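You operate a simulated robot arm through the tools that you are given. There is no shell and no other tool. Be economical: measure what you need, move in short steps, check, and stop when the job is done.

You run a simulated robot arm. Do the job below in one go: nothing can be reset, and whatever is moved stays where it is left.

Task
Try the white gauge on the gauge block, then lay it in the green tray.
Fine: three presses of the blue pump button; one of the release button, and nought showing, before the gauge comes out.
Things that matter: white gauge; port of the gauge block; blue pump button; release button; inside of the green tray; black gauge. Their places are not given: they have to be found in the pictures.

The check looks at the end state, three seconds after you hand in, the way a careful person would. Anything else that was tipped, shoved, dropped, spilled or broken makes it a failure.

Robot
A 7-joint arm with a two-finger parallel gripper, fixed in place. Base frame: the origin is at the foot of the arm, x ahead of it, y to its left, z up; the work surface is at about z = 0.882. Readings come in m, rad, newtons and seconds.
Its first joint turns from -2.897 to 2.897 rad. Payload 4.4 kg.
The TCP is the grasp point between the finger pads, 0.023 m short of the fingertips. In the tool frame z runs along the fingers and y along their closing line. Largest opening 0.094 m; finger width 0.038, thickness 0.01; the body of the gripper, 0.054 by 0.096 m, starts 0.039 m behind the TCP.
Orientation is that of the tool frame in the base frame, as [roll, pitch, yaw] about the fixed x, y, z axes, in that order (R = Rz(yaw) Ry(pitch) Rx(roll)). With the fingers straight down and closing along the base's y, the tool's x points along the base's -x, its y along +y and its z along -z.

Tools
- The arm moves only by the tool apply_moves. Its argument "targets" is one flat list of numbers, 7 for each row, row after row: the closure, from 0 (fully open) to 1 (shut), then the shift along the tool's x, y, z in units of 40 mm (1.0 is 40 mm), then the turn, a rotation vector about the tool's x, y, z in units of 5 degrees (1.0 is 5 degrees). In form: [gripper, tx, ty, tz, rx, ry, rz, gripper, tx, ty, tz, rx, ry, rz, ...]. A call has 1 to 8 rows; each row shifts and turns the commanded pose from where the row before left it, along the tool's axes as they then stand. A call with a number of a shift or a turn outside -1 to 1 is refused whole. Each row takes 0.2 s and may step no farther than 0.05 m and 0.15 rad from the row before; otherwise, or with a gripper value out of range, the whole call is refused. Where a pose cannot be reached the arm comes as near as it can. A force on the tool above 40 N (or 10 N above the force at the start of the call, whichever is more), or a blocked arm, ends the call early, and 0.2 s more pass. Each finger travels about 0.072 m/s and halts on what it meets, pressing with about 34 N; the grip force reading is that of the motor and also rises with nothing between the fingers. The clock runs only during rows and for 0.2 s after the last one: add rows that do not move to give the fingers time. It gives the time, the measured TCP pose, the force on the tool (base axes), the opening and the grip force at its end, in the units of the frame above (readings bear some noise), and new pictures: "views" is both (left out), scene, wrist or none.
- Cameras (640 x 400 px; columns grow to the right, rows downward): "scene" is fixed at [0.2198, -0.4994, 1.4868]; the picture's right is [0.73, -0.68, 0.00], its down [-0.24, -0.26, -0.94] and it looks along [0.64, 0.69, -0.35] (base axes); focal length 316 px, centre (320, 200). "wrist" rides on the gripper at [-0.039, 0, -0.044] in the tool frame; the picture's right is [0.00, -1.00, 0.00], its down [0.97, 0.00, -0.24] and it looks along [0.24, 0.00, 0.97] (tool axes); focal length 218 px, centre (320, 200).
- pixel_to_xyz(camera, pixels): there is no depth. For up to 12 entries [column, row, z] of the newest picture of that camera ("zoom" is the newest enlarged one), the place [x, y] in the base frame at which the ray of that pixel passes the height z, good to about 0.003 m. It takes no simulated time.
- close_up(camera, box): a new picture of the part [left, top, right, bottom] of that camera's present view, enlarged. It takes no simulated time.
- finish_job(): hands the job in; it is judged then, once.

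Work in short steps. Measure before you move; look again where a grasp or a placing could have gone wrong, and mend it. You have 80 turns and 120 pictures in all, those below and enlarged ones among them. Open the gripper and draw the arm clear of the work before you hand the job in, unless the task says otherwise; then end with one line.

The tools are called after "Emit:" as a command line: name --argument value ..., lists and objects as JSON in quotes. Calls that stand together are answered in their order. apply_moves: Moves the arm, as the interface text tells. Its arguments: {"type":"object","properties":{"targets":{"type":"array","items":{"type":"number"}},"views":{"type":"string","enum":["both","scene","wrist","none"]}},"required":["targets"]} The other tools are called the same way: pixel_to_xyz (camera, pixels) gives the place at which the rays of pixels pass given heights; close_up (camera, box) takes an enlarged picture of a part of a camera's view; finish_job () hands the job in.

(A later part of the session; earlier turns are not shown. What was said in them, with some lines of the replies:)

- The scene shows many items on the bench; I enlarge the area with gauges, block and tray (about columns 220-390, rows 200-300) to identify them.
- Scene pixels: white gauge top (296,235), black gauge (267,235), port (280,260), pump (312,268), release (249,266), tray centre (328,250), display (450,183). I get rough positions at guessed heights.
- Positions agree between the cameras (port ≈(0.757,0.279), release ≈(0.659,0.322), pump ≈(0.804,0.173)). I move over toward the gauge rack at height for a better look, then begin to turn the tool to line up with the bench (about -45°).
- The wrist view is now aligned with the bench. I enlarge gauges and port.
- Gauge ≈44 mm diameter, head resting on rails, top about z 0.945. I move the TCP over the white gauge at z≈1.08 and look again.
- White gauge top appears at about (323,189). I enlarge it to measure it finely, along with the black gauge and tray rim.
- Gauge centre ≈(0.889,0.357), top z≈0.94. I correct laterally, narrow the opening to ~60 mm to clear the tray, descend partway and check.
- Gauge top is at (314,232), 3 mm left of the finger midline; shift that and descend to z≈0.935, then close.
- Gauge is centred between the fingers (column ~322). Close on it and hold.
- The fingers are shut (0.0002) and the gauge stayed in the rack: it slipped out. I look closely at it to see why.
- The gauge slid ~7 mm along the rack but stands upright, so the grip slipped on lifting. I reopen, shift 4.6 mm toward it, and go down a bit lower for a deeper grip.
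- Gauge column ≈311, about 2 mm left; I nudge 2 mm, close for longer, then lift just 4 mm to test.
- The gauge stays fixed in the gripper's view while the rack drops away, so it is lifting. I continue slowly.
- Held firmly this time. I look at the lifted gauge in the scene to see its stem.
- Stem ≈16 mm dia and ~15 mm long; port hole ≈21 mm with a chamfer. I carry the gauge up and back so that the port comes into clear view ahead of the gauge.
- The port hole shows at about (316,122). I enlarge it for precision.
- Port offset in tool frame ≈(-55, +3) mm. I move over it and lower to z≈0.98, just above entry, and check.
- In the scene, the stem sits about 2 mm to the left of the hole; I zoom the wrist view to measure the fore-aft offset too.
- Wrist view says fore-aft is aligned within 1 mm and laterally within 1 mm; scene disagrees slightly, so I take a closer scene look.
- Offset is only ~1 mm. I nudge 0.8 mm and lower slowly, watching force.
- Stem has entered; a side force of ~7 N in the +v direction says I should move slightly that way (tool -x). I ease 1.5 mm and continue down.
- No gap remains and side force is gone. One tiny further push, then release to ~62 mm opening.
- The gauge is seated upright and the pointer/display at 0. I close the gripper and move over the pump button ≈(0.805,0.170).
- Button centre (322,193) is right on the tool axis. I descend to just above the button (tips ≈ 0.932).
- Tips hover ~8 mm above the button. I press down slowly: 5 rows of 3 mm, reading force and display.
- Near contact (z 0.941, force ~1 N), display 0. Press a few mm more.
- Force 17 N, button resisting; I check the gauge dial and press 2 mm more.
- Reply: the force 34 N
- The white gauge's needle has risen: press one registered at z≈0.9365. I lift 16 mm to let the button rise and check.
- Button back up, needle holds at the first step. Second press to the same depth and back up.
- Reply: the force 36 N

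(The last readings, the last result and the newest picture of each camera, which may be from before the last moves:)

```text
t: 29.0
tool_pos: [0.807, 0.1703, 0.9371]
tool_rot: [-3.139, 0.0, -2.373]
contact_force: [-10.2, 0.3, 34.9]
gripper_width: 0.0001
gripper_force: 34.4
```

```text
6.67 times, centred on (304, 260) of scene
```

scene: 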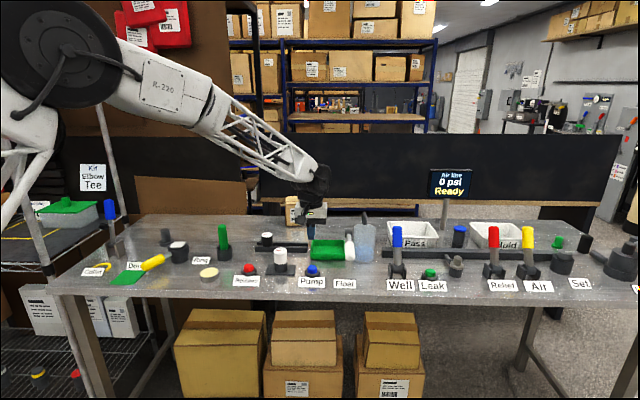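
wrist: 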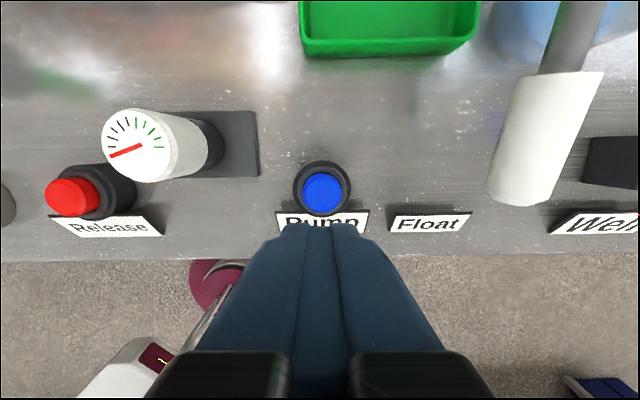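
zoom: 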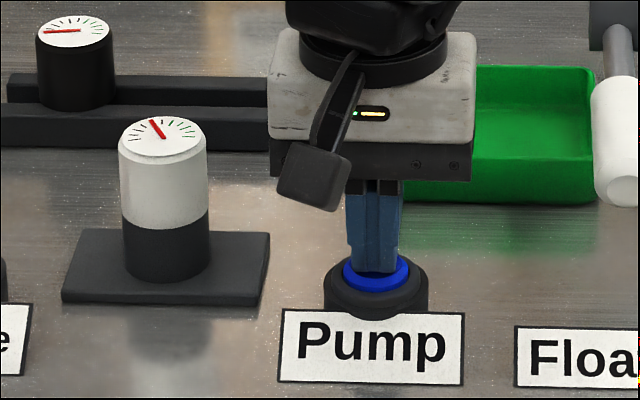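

Second press registered (needle now near top-left, about equal step). Lift and verify.

Emit:
apply_moves --targets '[1, 0, 0, -0.1, 0, 0, 0, 1, 0, 0, -0.15, 0, 0, 0, 1, 0, 0, -0.15, 0, 0, 0, 1, 0, 0, 0, 0, 0, 0]' --views "none"

Emit:
close_up --camera "scene" --box '[256, 230, 352, 290]'

```text
t: 30.0
tool_pos: [0.8058, 0.1706, 0.951]
tool_rot: [3.141, 0.001, -2.375]
contact_force: [-0.1, 0.1, -0.5]
gripper_width: 0.0003
gripper_force: 33.7
```

```text
6.67 times, centred on (304, 260) of scene
```

zoom: 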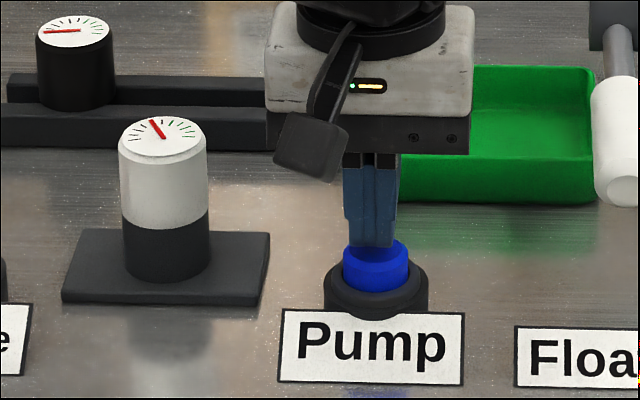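

Third press now.

Emit:
apply_moves --targets '[1, 0, 0, 0.15, 0, 0, 0, 1, 0, 0, 0.1, 0, 0, 0, 1, 0, 0, 0.1, 0, 0, 0, 1, 0, 0, 0.05, 0, 0, 0, 1, 0, 0, 0, 0, 0, 0]' --views "none"

Emit:
close_up --camera "scene" --box '[256, 230, 352, 290]'

```text
t: 31.2
tool_pos: [0.8065, 0.1713, 0.9372]
tool_rot: [-3.141, 0.002, -2.374]
contact_force: [-6.7, -5.2, 30.8]
gripper_width: 0.0001
gripper_force: 33.9
```

```text
6.67 times, centred on (304, 260) of scene
```

zoom: 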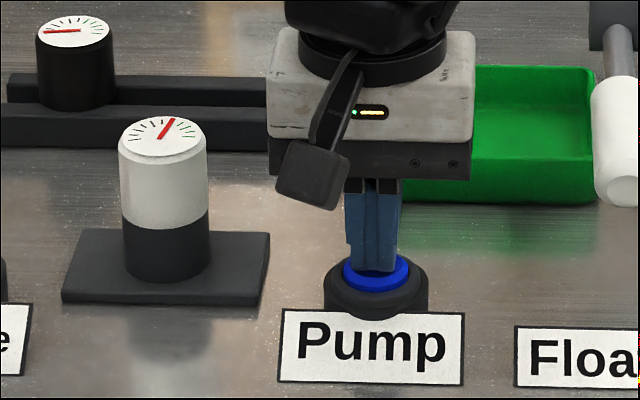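

Third press registered (needle into the green). I lift up to z≈1.05 and travel 210 mm along the bench to over the release button.

Emit:
apply_moves --targets '[1, 0, 0, -0.95, 0, 0, 0, 1, 0, 0, -0.95, 0, 0, 0, 1, 0, 0, -0.95, 0, 0, 0, 1, 0, 0.75, 0, 0, 0, 0, 1, 0, 1, 0, 0, 0, 0, 1, 0, 1, 0, 0, 0, 0, 1, 0, 1, 0, 0, 0, 0, 1, 0, 1, 0, 0, 0, 0]' --views "none"

Emit:
apply_moves --targets '[1, 0, 0.5, 0, 0, 0, 0, 1, 0, 0, 0, 0, 0, 0]' --views "both"

Emit:
close_up --camera "scene" --box '[232, 220, 344, 290]'

```text
t: 33.0
tool_pos: [0.6741, 0.3083, 1.0489]
tool_rot: [-3.141, 0.0, -2.373]
contact_force: [0.1, 0.1, -0.2]
gripper_width: 0.0
gripper_force: 33.5
```

```text
t: 33.6
tool_pos: [0.6595, 0.3222, 1.0479]
tool_rot: [-3.141, 0.0, -2.373]
contact_force: [-0.2, 0.5, -0.6]
gripper_width: 0.0
gripper_force: 34.0
```

scene: 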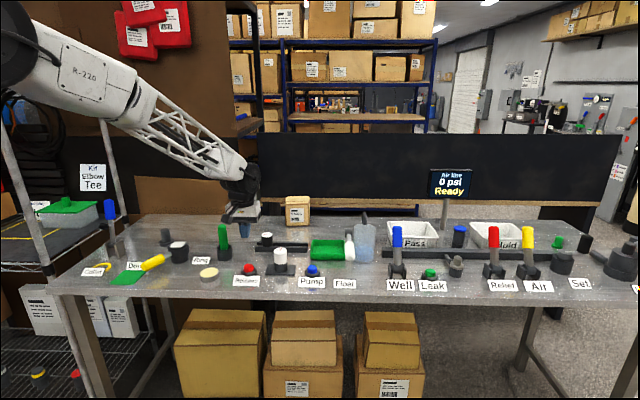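
wrist: 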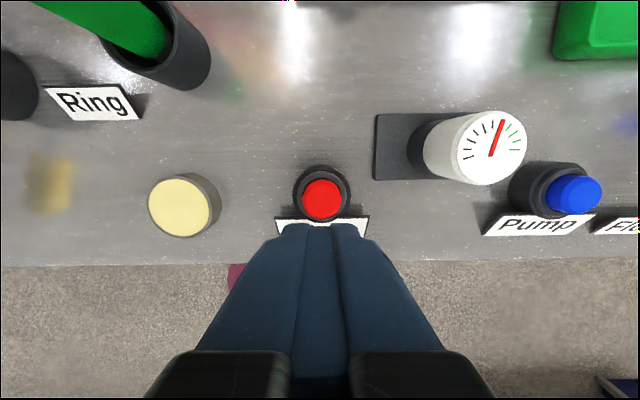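

```text
5.71 times, centred on (288, 255) of scene
```

zoom: 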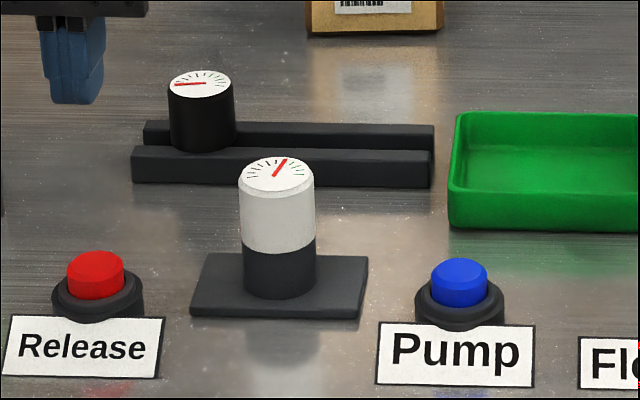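

Release button at (322,199): shift ~4 mm toward tool +x to match the pump alignment, then descend to just above.

Emit:
apply_moves --targets '[1, 0.1, 0, 0.6, 0, 0, 0, 1, 0, 0, 0.8, 0, 0, 0, 1, 0, 0, 0.8, 0, 0, 0, 1, 0, 0, 0.2, 0, 0, 0, 1, 0, 0, 0, 0, 0, 0]' --views "none"

Emit:
close_up --camera "scene" --box '[216, 230, 312, 290]'

```text
t: 34.8
tool_pos: [0.6572, 0.3195, 0.9553]
tool_rot: [-3.14, -0.001, -2.373]
contact_force: [-0.3, 0.4, 0.1]
gripper_width: 0.0
gripper_force: 33.8
```

```text
6.67 times, centred on (264, 260) of scene
```

zoom: 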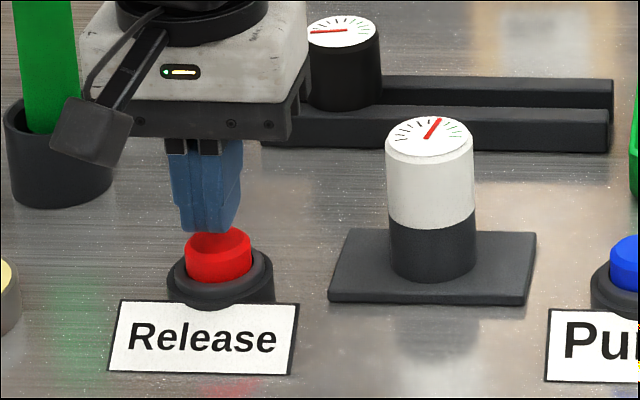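

Aligned enough by wrist view; tiny 1 mm shift, then press to z≈0.937 as for the pump.

Emit:
apply_moves --targets '[1, 0, -0.03, 0.15, 0, 0, 0, 1, 0, 0, 0.15, 0, 0, 0, 1, 0, 0, 0.1, 0, 0, 0, 1, 0, 0, 0.06, 0, 0, 0, 1, 0, 0, 0, 0, 0, 0]' --views "none"

Emit:
close_up --camera "scene" --box '[216, 230, 312, 290]'

```text
t: 36.0
tool_pos: [0.6588, 0.317, 0.937]
tool_rot: [3.142, 0.001, -2.374]
contact_force: [-5.9, -4.8, 33.3]
gripper_width: 0.0
gripper_force: 34.0
```

```text
6.67 times, centred on (264, 260) of scene
```

zoom: 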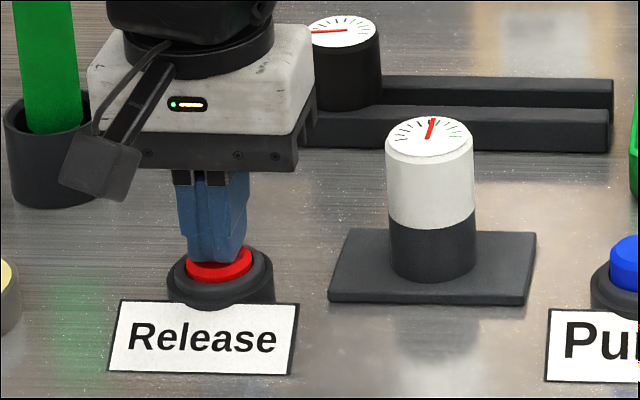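

Needle is starting to fall. I lift off the button and wait a little.

Emit:
apply_moves --targets '[1, 0, 0, -0.15, 0, 0, 0, 1, 0, 0, -0.3, 0, 0, 0, 1, 0, 0, -0.8, 0, 0, 0, 1, 0, 0, -0.8, 0, 0, 0, 1, 0, 0, -0.8, 0, 0, 0, 1, 0, 0, 0, 0, 0, 0, 1, 0, 0, 0, 0, 0, 0]' --views "none"

Emit:
close_up --camera "scene" --box '[216, 230, 312, 290]'

```text
t: 37.6
tool_pos: [0.6575, 0.3184, 1.0488]
tool_rot: [3.141, 0.001, -2.375]
contact_force: [0.2, 1.4, -0.7]
gripper_width: 0.0001
gripper_force: 34.5
```

```text
6.67 times, centred on (264, 260) of scene
```

zoom: 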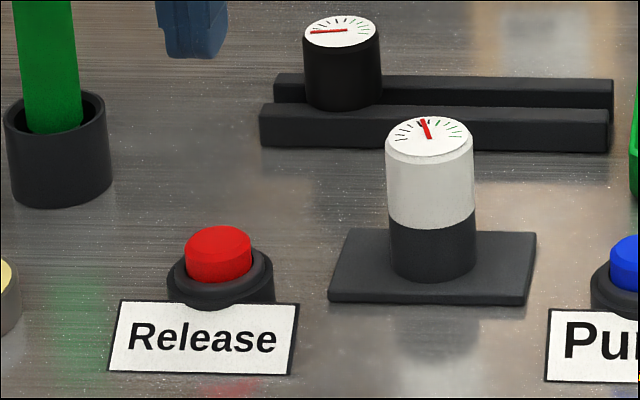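

Needle is falling slowly on its own. Meanwhile I return exactly over the gauge with fingers opening, and wait.

Emit:
apply_moves --targets '[0.34, -0.271, -0.623, 0, 0, 0, 0, 0.34, -0.271, -0.623, 0, 0, 0, 0, 0.34, -0.271, -0.623, 0, 0, 0, 0, 0.34, -0.271, -0.623, 0, 0, 0, 0, 0.34, 0, 0, 0, 0, 0, 0, 0.34, 0, 0, 0, 0, 0, 0, 0.34, 0, 0, 0, 0, 0, 0, 0.34, 0, 0, 0, 0, 0, 0]' --views "none"

Emit:
apply_moves --targets '[0.34, 0, 0, 0, 0, 0, 0, 0.34, 0, 0, 0, 0, 0, 0, 0.34, 0, 0, 0, 0, 0, 0, 0.34, 0, 0, 0, 0, 0, 0, 0.34, 0, 0, 0, 0, 0, 0, 0.34, 0, 0, 0, 0, 0, 0, 0.34, 0, 0, 0, 0, 0, 0, 0.34, 0, 0, 0, 0, 0, 0]' --views "wrist"

```text
t: 39.4
tool_pos: [0.759, 0.2787, 1.0481]
tool_rot: [3.142, 0.0, -2.374]
contact_force: [-0.6, 0.1, 0.6]
gripper_width: 0.0621
gripper_force: 0.0
```

```text
t: 41.2
tool_pos: [0.759, 0.2774, 1.0486]
tool_rot: [3.141, 0.0, -2.374]
contact_force: [0.2, -0.1, -0.4]
gripper_width: 0.0621
gripper_force: 0.1
```

wrist: 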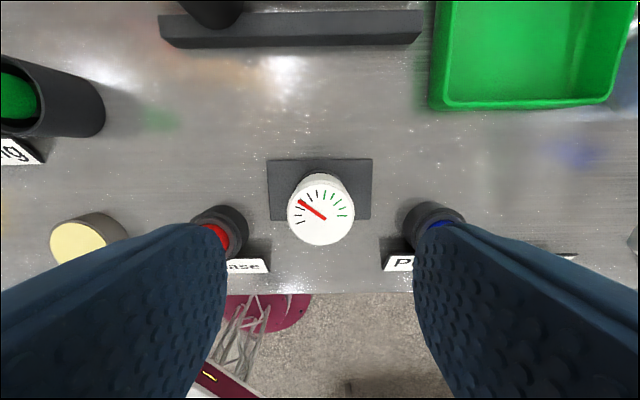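

Needle is still above zero (pointing up-left). I wait longer without moving.

Emit:
apply_moves --targets '[0.34, 0, 0, 0, 0, 0, 0, 0.34, 0, 0, 0, 0, 0, 0, 0.34, 0, 0, 0, 0, 0, 0, 0.34, 0, 0, 0, 0, 0, 0, 0.34, 0, 0, 0, 0, 0, 0, 0.34, 0, 0, 0, 0, 0, 0, 0.34, 0, 0, 0, 0, 0, 0, 0.34, 0, 0, 0, 0, 0, 0]' --views "none"

Emit:
apply_moves --targets '[0.34, 0, 0, 0, 0, 0, 0, 0.34, 0, 0, 0, 0, 0, 0, 0.34, 0, 0, 0, 0, 0, 0, 0.34, 0, 0, 0, 0, 0, 0, 0.34, 0, 0, 0, 0, 0, 0, 0.34, 0, 0, 0, 0, 0, 0, 0.34, 0, 0, 0, 0, 0, 0, 0.34, 0, 0, 0, 0, 0, 0]' --views "none"

Emit:
close_up --camera "wrist" --box '[240, 160, 400, 260]'

```text
t: 43.0
tool_pos: [0.7586, 0.2773, 1.0477]
tool_rot: [-3.141, -0.001, -2.375]
contact_force: [0.7, 0.1, 0.5]
gripper_width: 0.0619
gripper_force: 0.0
```

```text
t: 44.8
tool_pos: [0.7592, 0.2785, 1.0472]
tool_rot: [-3.141, 0.001, -2.372]
contact_force: [-0.4, -0.3, -0.1]
gripper_width: 0.0619
gripper_force: 0.1
```

```text
4.00 times, centred on (320, 210) of wrist
```

zoom: 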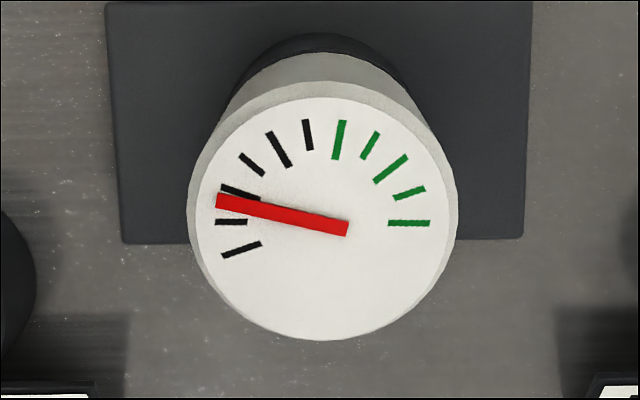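

Still ~2 ticks above zero; wait another ~5.4 s.

Emit:
apply_moves --targets '[0.34, 0, 0, 0, 0, 0, 0, 0.34, 0, 0, 0, 0, 0, 0, 0.34, 0, 0, 0, 0, 0, 0, 0.34, 0, 0, 0, 0, 0, 0, 0.34, 0, 0, 0, 0, 0, 0, 0.34, 0, 0, 0, 0, 0, 0, 0.34, 0, 0, 0, 0, 0, 0, 0.34, 0, 0, 0, 0, 0, 0]' --views "none"

Emit:
apply_moves --targets '[0.34, 0, 0, 0, 0, 0, 0, 0.34, 0, 0, 0, 0, 0, 0, 0.34, 0, 0, 0, 0, 0, 0, 0.34, 0, 0, 0, 0, 0, 0, 0.34, 0, 0, 0, 0, 0, 0, 0.34, 0, 0, 0, 0, 0, 0, 0.34, 0, 0, 0, 0, 0, 0, 0.34, 0, 0, 0, 0, 0, 0]' --views "none"

Emit:
apply_moves --targets '[0.34, 0, 0, 0, 0, 0, 0, 0.34, 0, 0, 0, 0, 0, 0, 0.34, 0, 0, 0, 0, 0, 0, 0.34, 0, 0, 0, 0, 0, 0, 0.34, 0, 0, 0, 0, 0, 0, 0.34, 0, 0, 0, 0, 0, 0, 0.34, 0, 0, 0, 0, 0, 0, 0.34, 0, 0, 0, 0, 0, 0]' --views "none"

Emit:
close_up --camera "wrist" --box '[240, 160, 400, 260]'

```text
t: 46.6
tool_pos: [0.7583, 0.2781, 1.0476]
tool_rot: [3.14, 0.003, -2.376]
contact_force: [-0.3, 0.2, -0.4]
gripper_width: 0.062
gripper_force: 0.0
```

```text
t: 48.4
tool_pos: [0.7598, 0.2773, 1.0479]
tool_rot: [-3.14, 0.001, -2.374]
contact_force: [0.6, -0.5, -0.3]
gripper_width: 0.062
gripper_force: 0.0
```

```text
t: 50.2
tool_pos: [0.7592, 0.2785, 1.0484]
tool_rot: [3.141, 0.001, -2.374]
contact_force: [0.1, 0.1, -0.2]
gripper_width: 0.0622
gripper_force: 0.1
```

```text
4.00 times, centred on (320, 210) of wrist
```

zoom: 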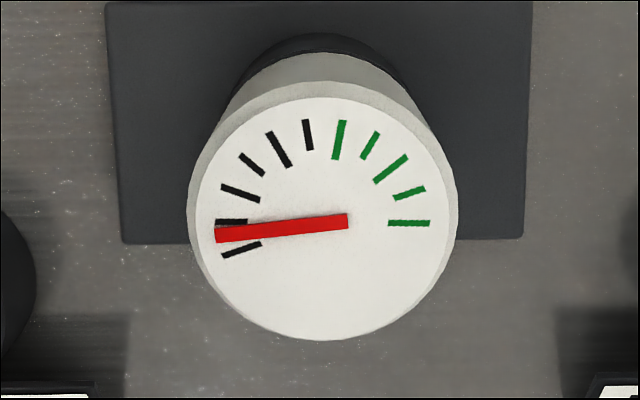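

Nearly at zero, about half a tick left; wait ~5 s more.

Emit:
apply_moves --targets '[0.34, 0, 0, 0, 0, 0, 0, 0.34, 0, 0, 0, 0, 0, 0, 0.34, 0, 0, 0, 0, 0, 0, 0.34, 0, 0, 0, 0, 0, 0, 0.34, 0, 0, 0, 0, 0, 0, 0.34, 0, 0, 0, 0, 0, 0, 0.34, 0, 0, 0, 0, 0, 0, 0.34, 0, 0, 0, 0, 0, 0]' --views "none"

Emit:
apply_moves --targets '[0.34, 0, 0, 0, 0, 0, 0, 0.34, 0, 0, 0, 0, 0, 0, 0.34, 0, 0, 0, 0, 0, 0, 0.34, 0, 0, 0, 0, 0, 0, 0.34, 0, 0, 0, 0, 0, 0, 0.34, 0, 0, 0, 0, 0, 0, 0.34, 0, 0, 0, 0, 0, 0, 0.34, 0, 0, 0, 0, 0, 0]' --views "none"

Emit:
apply_moves --targets '[0.34, 0, 0, 0, 0, 0, 0, 0.34, 0, 0, 0, 0, 0, 0, 0.34, 0, 0, 0, 0, 0, 0, 0.34, 0, 0, 0, 0, 0, 0, 0.34, 0, 0, 0, 0, 0, 0, 0.34, 0, 0, 0, 0, 0, 0, 0.34, 0, 0, 0, 0, 0, 0, 0.34, 0, 0, 0, 0, 0, 0]' --views "none"

Emit:
close_up --camera "wrist" --box '[240, 160, 400, 260]'

```text
t: 52.0
tool_pos: [0.7577, 0.278, 1.047]
tool_rot: [3.141, 0.0, -2.372]
contact_force: [1.1, -0.8, 0.2]
gripper_width: 0.0621
gripper_force: 0.0
```

```text
t: 53.8
tool_pos: [0.7582, 0.2786, 1.0487]
tool_rot: [3.141, 0.0, -2.374]
contact_force: [0.3, 0.9, -0.9]
gripper_width: 0.0621
gripper_force: 0.0
```

```text
t: 55.6
tool_pos: [0.7586, 0.278, 1.0483]
tool_rot: [3.141, 0.0, -2.373]
contact_force: [-0.5, -0.1, -0.6]
gripper_width: 0.0621
gripper_force: 0.0
```

```text
4.00 times, centred on (320, 210) of wrist
```

zoom: 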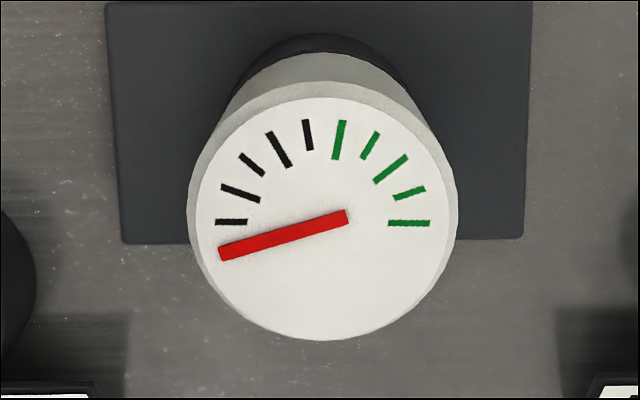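

Needle is now squarely on the zero tick. I realign by ~2.8 mm and descend over the gauge to the previous grasp height.

Emit:
apply_moves --targets '[0.34, 0.07, 0, 0.6, 0, 0, 0, 0.34, 0, 0, 0.8, 0, 0, 0, 0.34, 0, 0, 0.6, 0, 0, 0, 0.34, 0, 0, 0.45, 0, 0, 0, 0.34, 0, 0, 0, 0, 0, 0]' --views "both"

Emit:
close_up --camera "scene" --box '[256, 235, 304, 265]'

```text
t: 56.8
tool_pos: [0.755, 0.275, 0.9506]
tool_rot: [3.141, 0.0, -2.373]
contact_force: [0.8, -0.6, -0.8]
gripper_width: 0.062
gripper_force: 0.0
```

scene: 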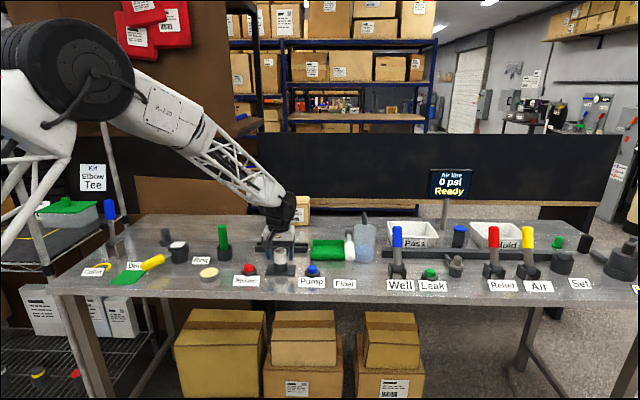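
wrist: 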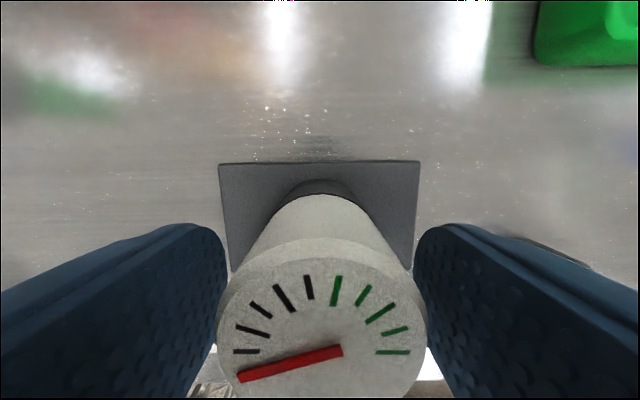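

```text
13.33 times, centred on (280, 250) of scene
```

zoom: 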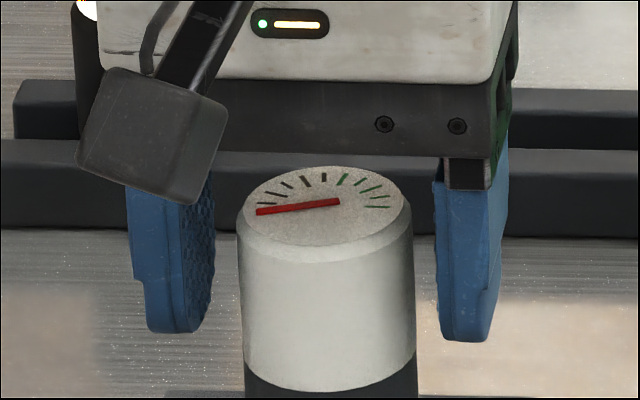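

Disc top edge at row 258 versus 278 when previously centred, so I step back 3 mm (tool -x), then close firmly.

Emit:
apply_moves --targets '[0.34, -0.08, -0.01, 0.03, 0, 0, 0, 0.45, 0, 0, 0, 0, 0, 0, 0.6, 0, 0, 0, 0, 0, 0, 1, 0, 0, 0, 0, 0, 0, 1, 0, 0, 0, 0, 0, 0, 1, 0, 0, 0, 0, 0, 0, 1, 0, 0, 0, 0, 0, 0]' --views "wrist"

```text
t: 58.4
tool_pos: [0.7584, 0.2763, 0.9488]
tool_rot: [3.14, -0.001, -2.373]
contact_force: [0.1, 0.1, -0.7]
gripper_width: 0.0427
gripper_force: 33.9
```

wrist: 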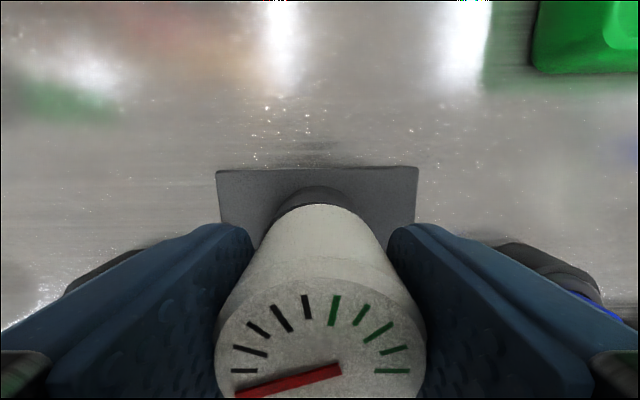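

Gripped at width 0.0427 with needle at zero. Lift slowly out of the port.

Emit:
apply_moves --targets '[1, 0, 0, -0.05, 0, 0, 0, 1, 0, 0, -0.1, 0, 0, 0, 1, 0, 0, -0.15, 0, 0, 0, 1, 0, 0, -0.2, 0, 0, 0, 1, 0, 0, -0.3, 0, 0, 0, 1, 0, 0, -0.5, 0, 0, 0, 1, 0, 0, -0.5, 0, 0, 0, 1, 0, 0, -0.5, 0, 0, 0]' --views "both"

Emit:
close_up --camera "scene" --box '[240, 200, 368, 280]'

```text
t: 60.2
tool_pos: [0.7578, 0.2737, 1.0424]
tool_rot: [3.141, 0.0, -2.371]
contact_force: [-0.6, -0.4, -0.9]
gripper_width: 0.0425
gripper_force: 34.2
```

scene: 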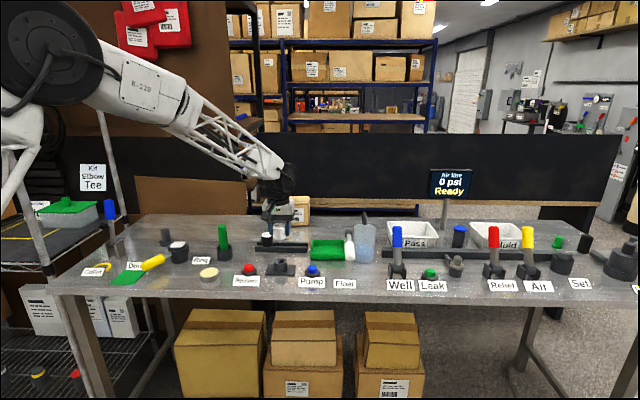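
wrist: 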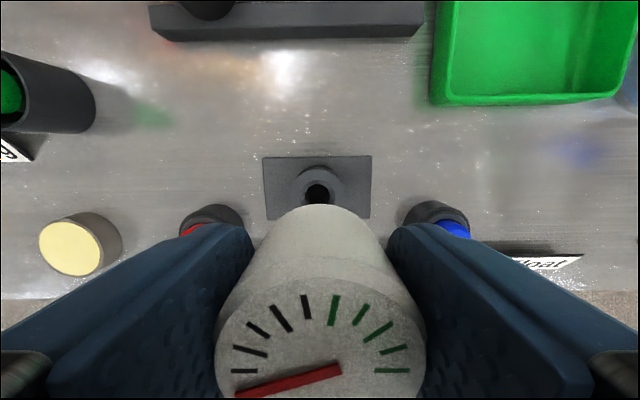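

```text
5.00 times, centred on (304, 240) of scene
```

zoom: 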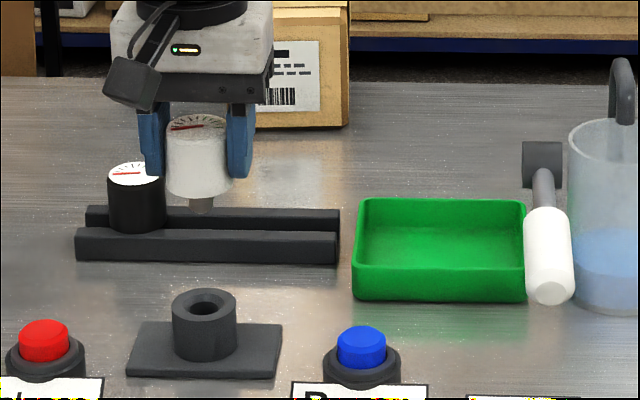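

The gauge is out with needle at zero and the port is empty. I carry it to above the tray, aiming ≈(0.935,0.2585), left-near part for reach.

Emit:
apply_moves --targets '[1, -0.5775, -0.676, 0, 0, 0, 0, 1, -0.5775, -0.676, 0, 0, 0, 0, 1, -0.5775, -0.676, 0, 0, 0, 0, 1, -0.5775, -0.676, 0, 0, 0, 0, 1, -0.5775, -0.676, 0, 0, 0, 0, 1, 0, 0, 0, 0, 0, 0]' --views "both"

Emit:
close_up --camera "scene" --box '[272, 200, 384, 270]'

```text
t: 61.6
tool_pos: [0.9345, 0.2614, 1.0435]
tool_rot: [3.142, 0.0, -2.374]
contact_force: [-0.1, -0.1, -1.0]
gripper_width: 0.0425
gripper_force: 34.1
```

scene: 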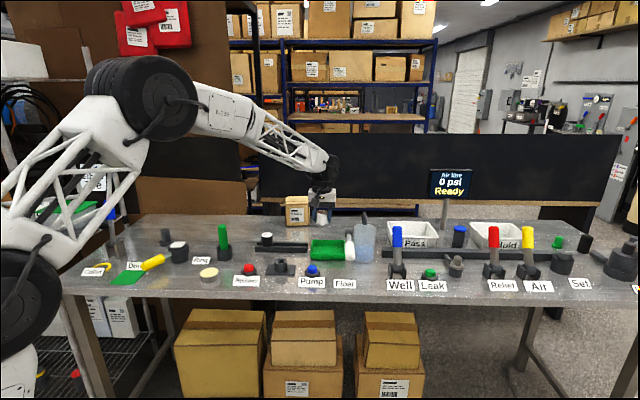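
wrist: 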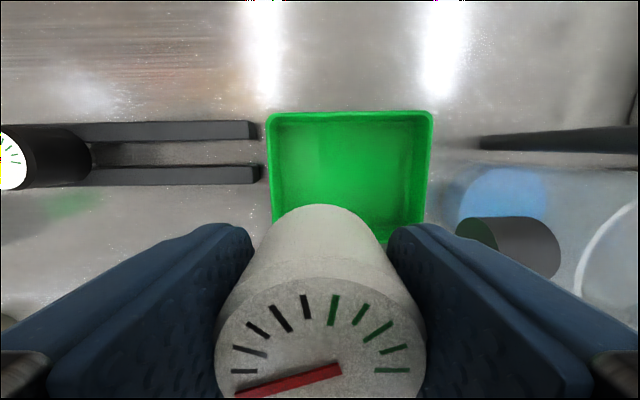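

```text
5.71 times, centred on (328, 235) of scene
```

zoom: 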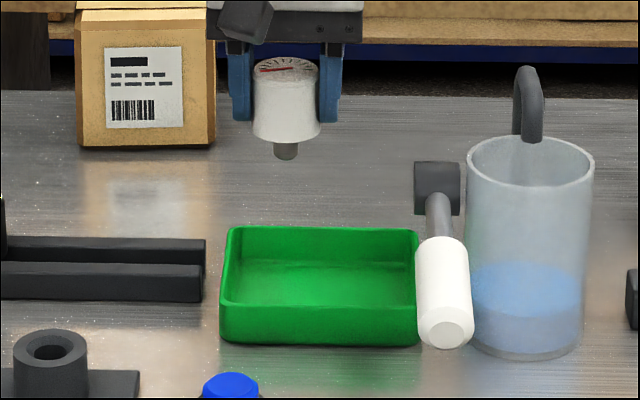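

Tray left rim is ~38 mm, near rim ~33 mm, far rim ~64 mm from the gauge axis. I shift 10 mm right and 4 mm in, then descend to just above the floor.

Emit:
apply_moves --targets '[1, -0.1, -0.25, 0, 0, 0, 0, 1, 0, 0, 0.6, 0, 0, 0, 1, 0, 0, 0.7, 0, 0, 0, 1, 0, 0, 0.7, 0, 0, 0, 1, 0, 0, 0.3, 0, 0, 0, 1, 0, 0, 0, 0, 0, 0]' --views "both"

Emit:
close_up --camera "scene" --box '[288, 220, 368, 270]'

```text
t: 63.0
tool_pos: [0.9459, 0.2555, 0.9515]
tool_rot: [3.141, 0.0, -2.373]
contact_force: [-0.1, 0.4, -1.9]
gripper_width: 0.0424
gripper_force: 33.9
```

scene: 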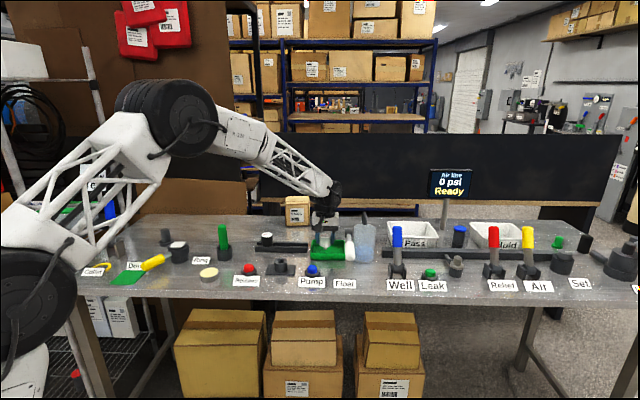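
wrist: 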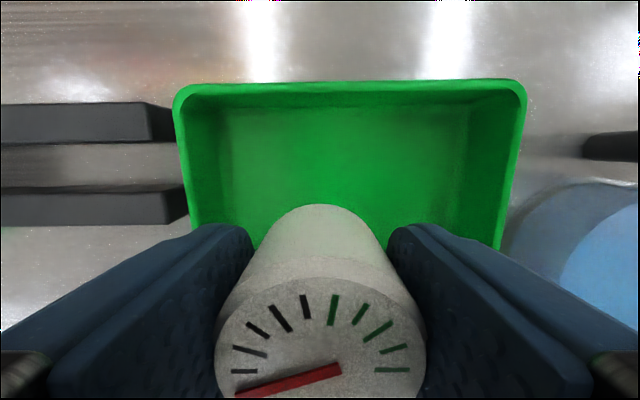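

```text
8.00 times, centred on (328, 245) of scene
```

zoom: 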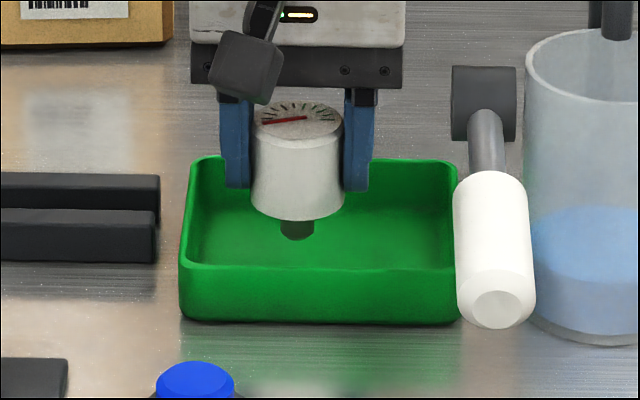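

The stem is inside the tray well clear of the walls. I lower gently 12 mm more, watching the force.

Emit:
apply_moves --targets '[1, 0, 0, 0.1, 0, 0, 0, 1, 0, 0, 0.1, 0, 0, 0, 1, 0, 0, 0.1, 0, 0, 0, 1, 0, 0, 0, 0, 0, 0]' --views "none"

Emit:
apply_moves --targets '[1, 0, 0, 0.05, 0, 0, 0, 1, 0, 0, 0, 0, 0, 0]' --views "none"

Emit:
close_up --camera "scene" --box '[288, 220, 368, 270]'

```text
t: 64.0
tool_pos: [0.9457, 0.2559, 0.938]
tool_rot: [-3.14, 0.001, -2.375]
contact_force: [0.3, -0.4, -0.2]
gripper_width: 0.0424
gripper_force: 33.8
```

```text
t: 64.6
tool_pos: [0.9453, 0.2547, 0.9364]
tool_rot: [3.141, 0.0, -2.374]
contact_force: [1.4, -0.2, -0.6]
gripper_width: 0.0421
gripper_force: 33.5
```

```text
8.00 times, centred on (328, 245) of scene
```

zoom: 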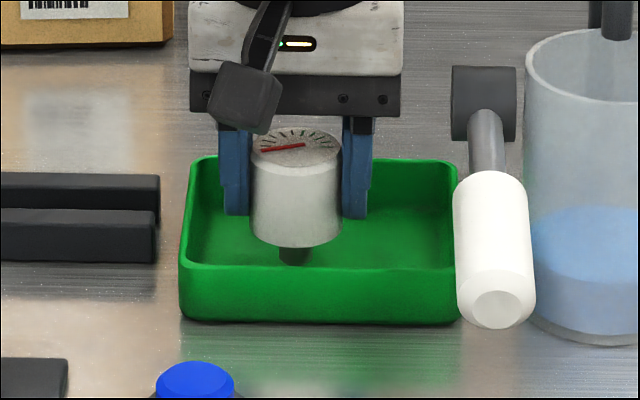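

No contact yet; lower in 1–1.5 mm steps.

Emit:
apply_moves --targets '[1, 0, 0, 0.04, 0, 0, 0, 1, 0, 0, 0.04, 0, 0, 0, 1, 0, 0, 0, 0, 0, 0]' --views "none"

Emit:
apply_moves --targets '[1, 0, 0, 0.04, 0, 0, 0, 1, 0, 0, 0, 0, 0, 0]' --views "none"

```text
t: 65.4
tool_pos: [0.9439, 0.2559, 0.9329]
tool_rot: [3.141, 0.0, -2.376]
contact_force: [-0.8, 1.0, -1.4]
gripper_width: 0.0421
gripper_force: 34.5
```

```text
t: 66.0
tool_pos: [0.9451, 0.2554, 0.9313]
tool_rot: [-3.141, 0.0, -2.375]
contact_force: [-0.5, 0.1, -0.8]
gripper_width: 0.0423
gripper_force: 34.3
```

Still free; continue in small steps.

Emit:
apply_moves --targets '[1, 0, 0, 0.04, 0, 0, 0, 1, 0, 0, 0, 0, 0, 0]' --views "none"

Emit:
apply_moves --targets '[1, 0, 0, 0.04, 0, 0, 0, 1, 0, 0, 0, 0, 0, 0]' --views "none"

Emit:
close_up --camera "scene" --box '[288, 220, 368, 270]'

```text
t: 66.6
tool_pos: [0.9458, 0.2558, 0.9297]
tool_rot: [-3.141, -0.001, -2.374]
contact_force: [0.0, -0.2, -0.9]
gripper_width: 0.0423
gripper_force: 33.8
```

```text
t: 67.2
tool_pos: [0.9448, 0.2557, 0.9293]
tool_rot: [-3.139, 0.003, -2.373]
contact_force: [-0.7, -2.3, 11.9]
gripper_width: 0.0423
gripper_force: 34.5
```

```text
8.00 times, centred on (328, 245) of scene
```

zoom: 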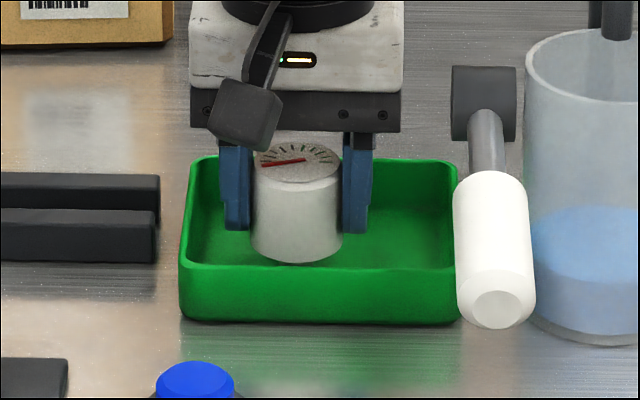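

Contact (12 N): stem is on the floor. I ease off 0.8 mm, open gradually to ~54 mm, and check before rising.

Emit:
apply_moves --targets '[1, 0, 0, -0.02, 0, 0, 0, 0.53, 0, 0, 0, 0, 0, 0, 0.5, 0, 0, 0, 0, 0, 0, 0.45, 0, 0, 0, 0, 0, 0, 0.43, 0, 0, 0, 0, 0, 0, 0.43, 0, 0, 0, 0, 0, 0]' --views "wrist"

Emit:
close_up --camera "scene" --box '[288, 220, 368, 270]'

```text
t: 68.6
tool_pos: [0.9462, 0.2558, 0.9292]
tool_rot: [3.141, -0.001, -2.374]
contact_force: [-0.7, 0.4, -0.4]
gripper_width: 0.0534
gripper_force: 0.0
```

wrist: 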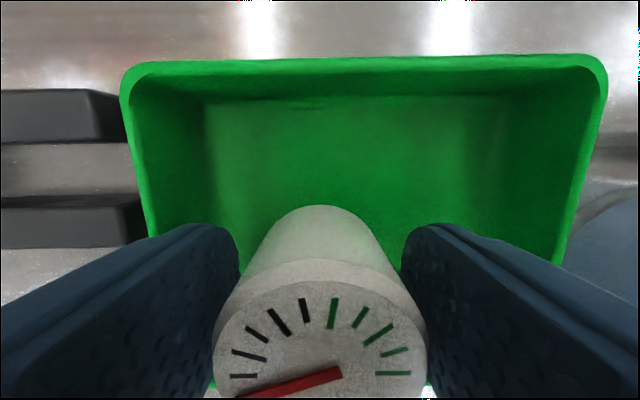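

```text
8.00 times, centred on (328, 245) of scene
```

zoom: 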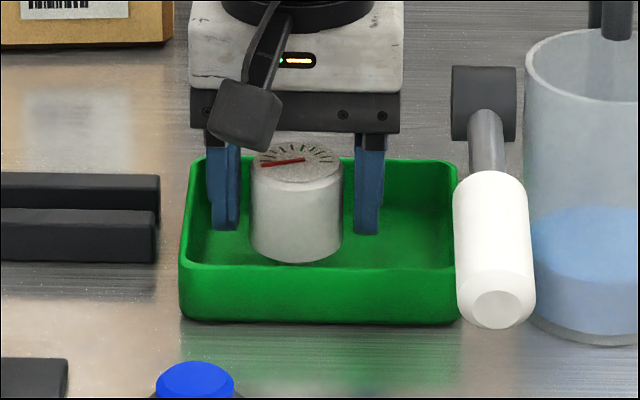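

The gauge stands freely in the tray with clearance on both sides. I rise straight up slowly.

Emit:
apply_moves --targets '[0.4, 0, 0, -0.1, 0, 0, 0, 0.4, 0, 0, -0.3, 0, 0, 0, 0.4, 0, 0, -0.5, 0, 0, 0, 0.4, 0, 0, -0.6, 0, 0, 0, 0.4, 0, 0, -0.7, 0, 0, 0, 0.4, 0, 0, -0.7, 0, 0, 0]' --views "none"

Emit:
apply_moves --targets '[0, 0.6, 0, -0.6, 0, 0, 0, 0, 0.8, 0, -0.6, 0, 0, 0, 0, 0.8, 0, -0.6, 0, 0, 0, 0, 0.8, 0, -0.6, 0, 0, 0, 0, 0.8, 0, 0, 0, 0, 0, 0, 0.8, 0, 0, 0, 0, 0, 0, 0, 0, 0, 0, 0, 0]' --views "both"

Emit:
close_up --camera "scene" --box '[232, 200, 376, 290]'

```text
t: 70.0
tool_pos: [0.9451, 0.2548, 1.0439]
tool_rot: [-3.141, -0.002, -2.373]
contact_force: [0.9, -0.2, -0.6]
gripper_width: 0.0562
gripper_force: 0.0
```

```text
t: 71.6
tool_pos: [0.8133, 0.1279, 1.1401]
tool_rot: [-3.141, 0.001, -2.375]
contact_force: [-0.4, 0.0, -0.3]
gripper_width: 0.0939
gripper_force: 0.0
```

scene: 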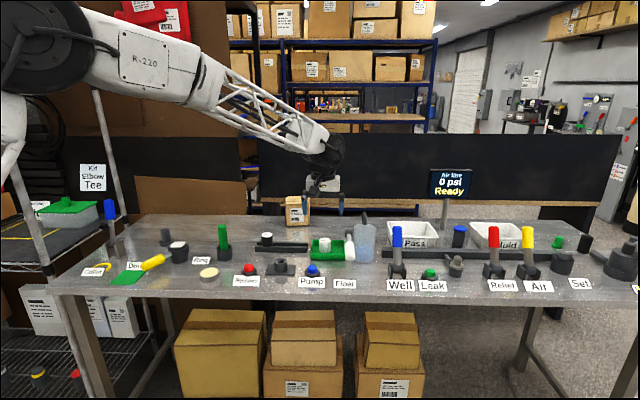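
wrist: 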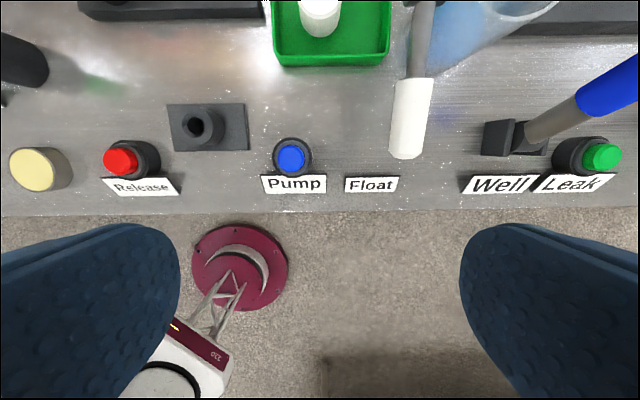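

```text
4.44 times, centred on (304, 245) of scene
```

zoom: 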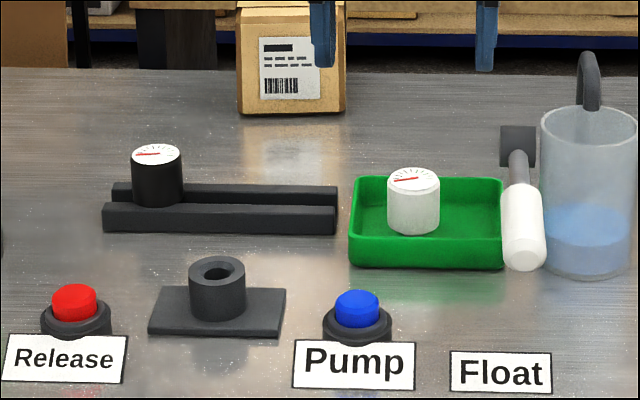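

The white gauge stands in the green tray with its needle at zero. The black gauge and everything else are where they were, and the arm is clear and open. Handing in.

Emit:
finish_job

```text
The job is handed in.
```

The white gauge was tried on the block (three pumps, one release, needle back to zero before it came out) and now stands upright in the green tray. On the first grasp it slipped and slid about 7 mm along its rack; nothing else was disturbed.
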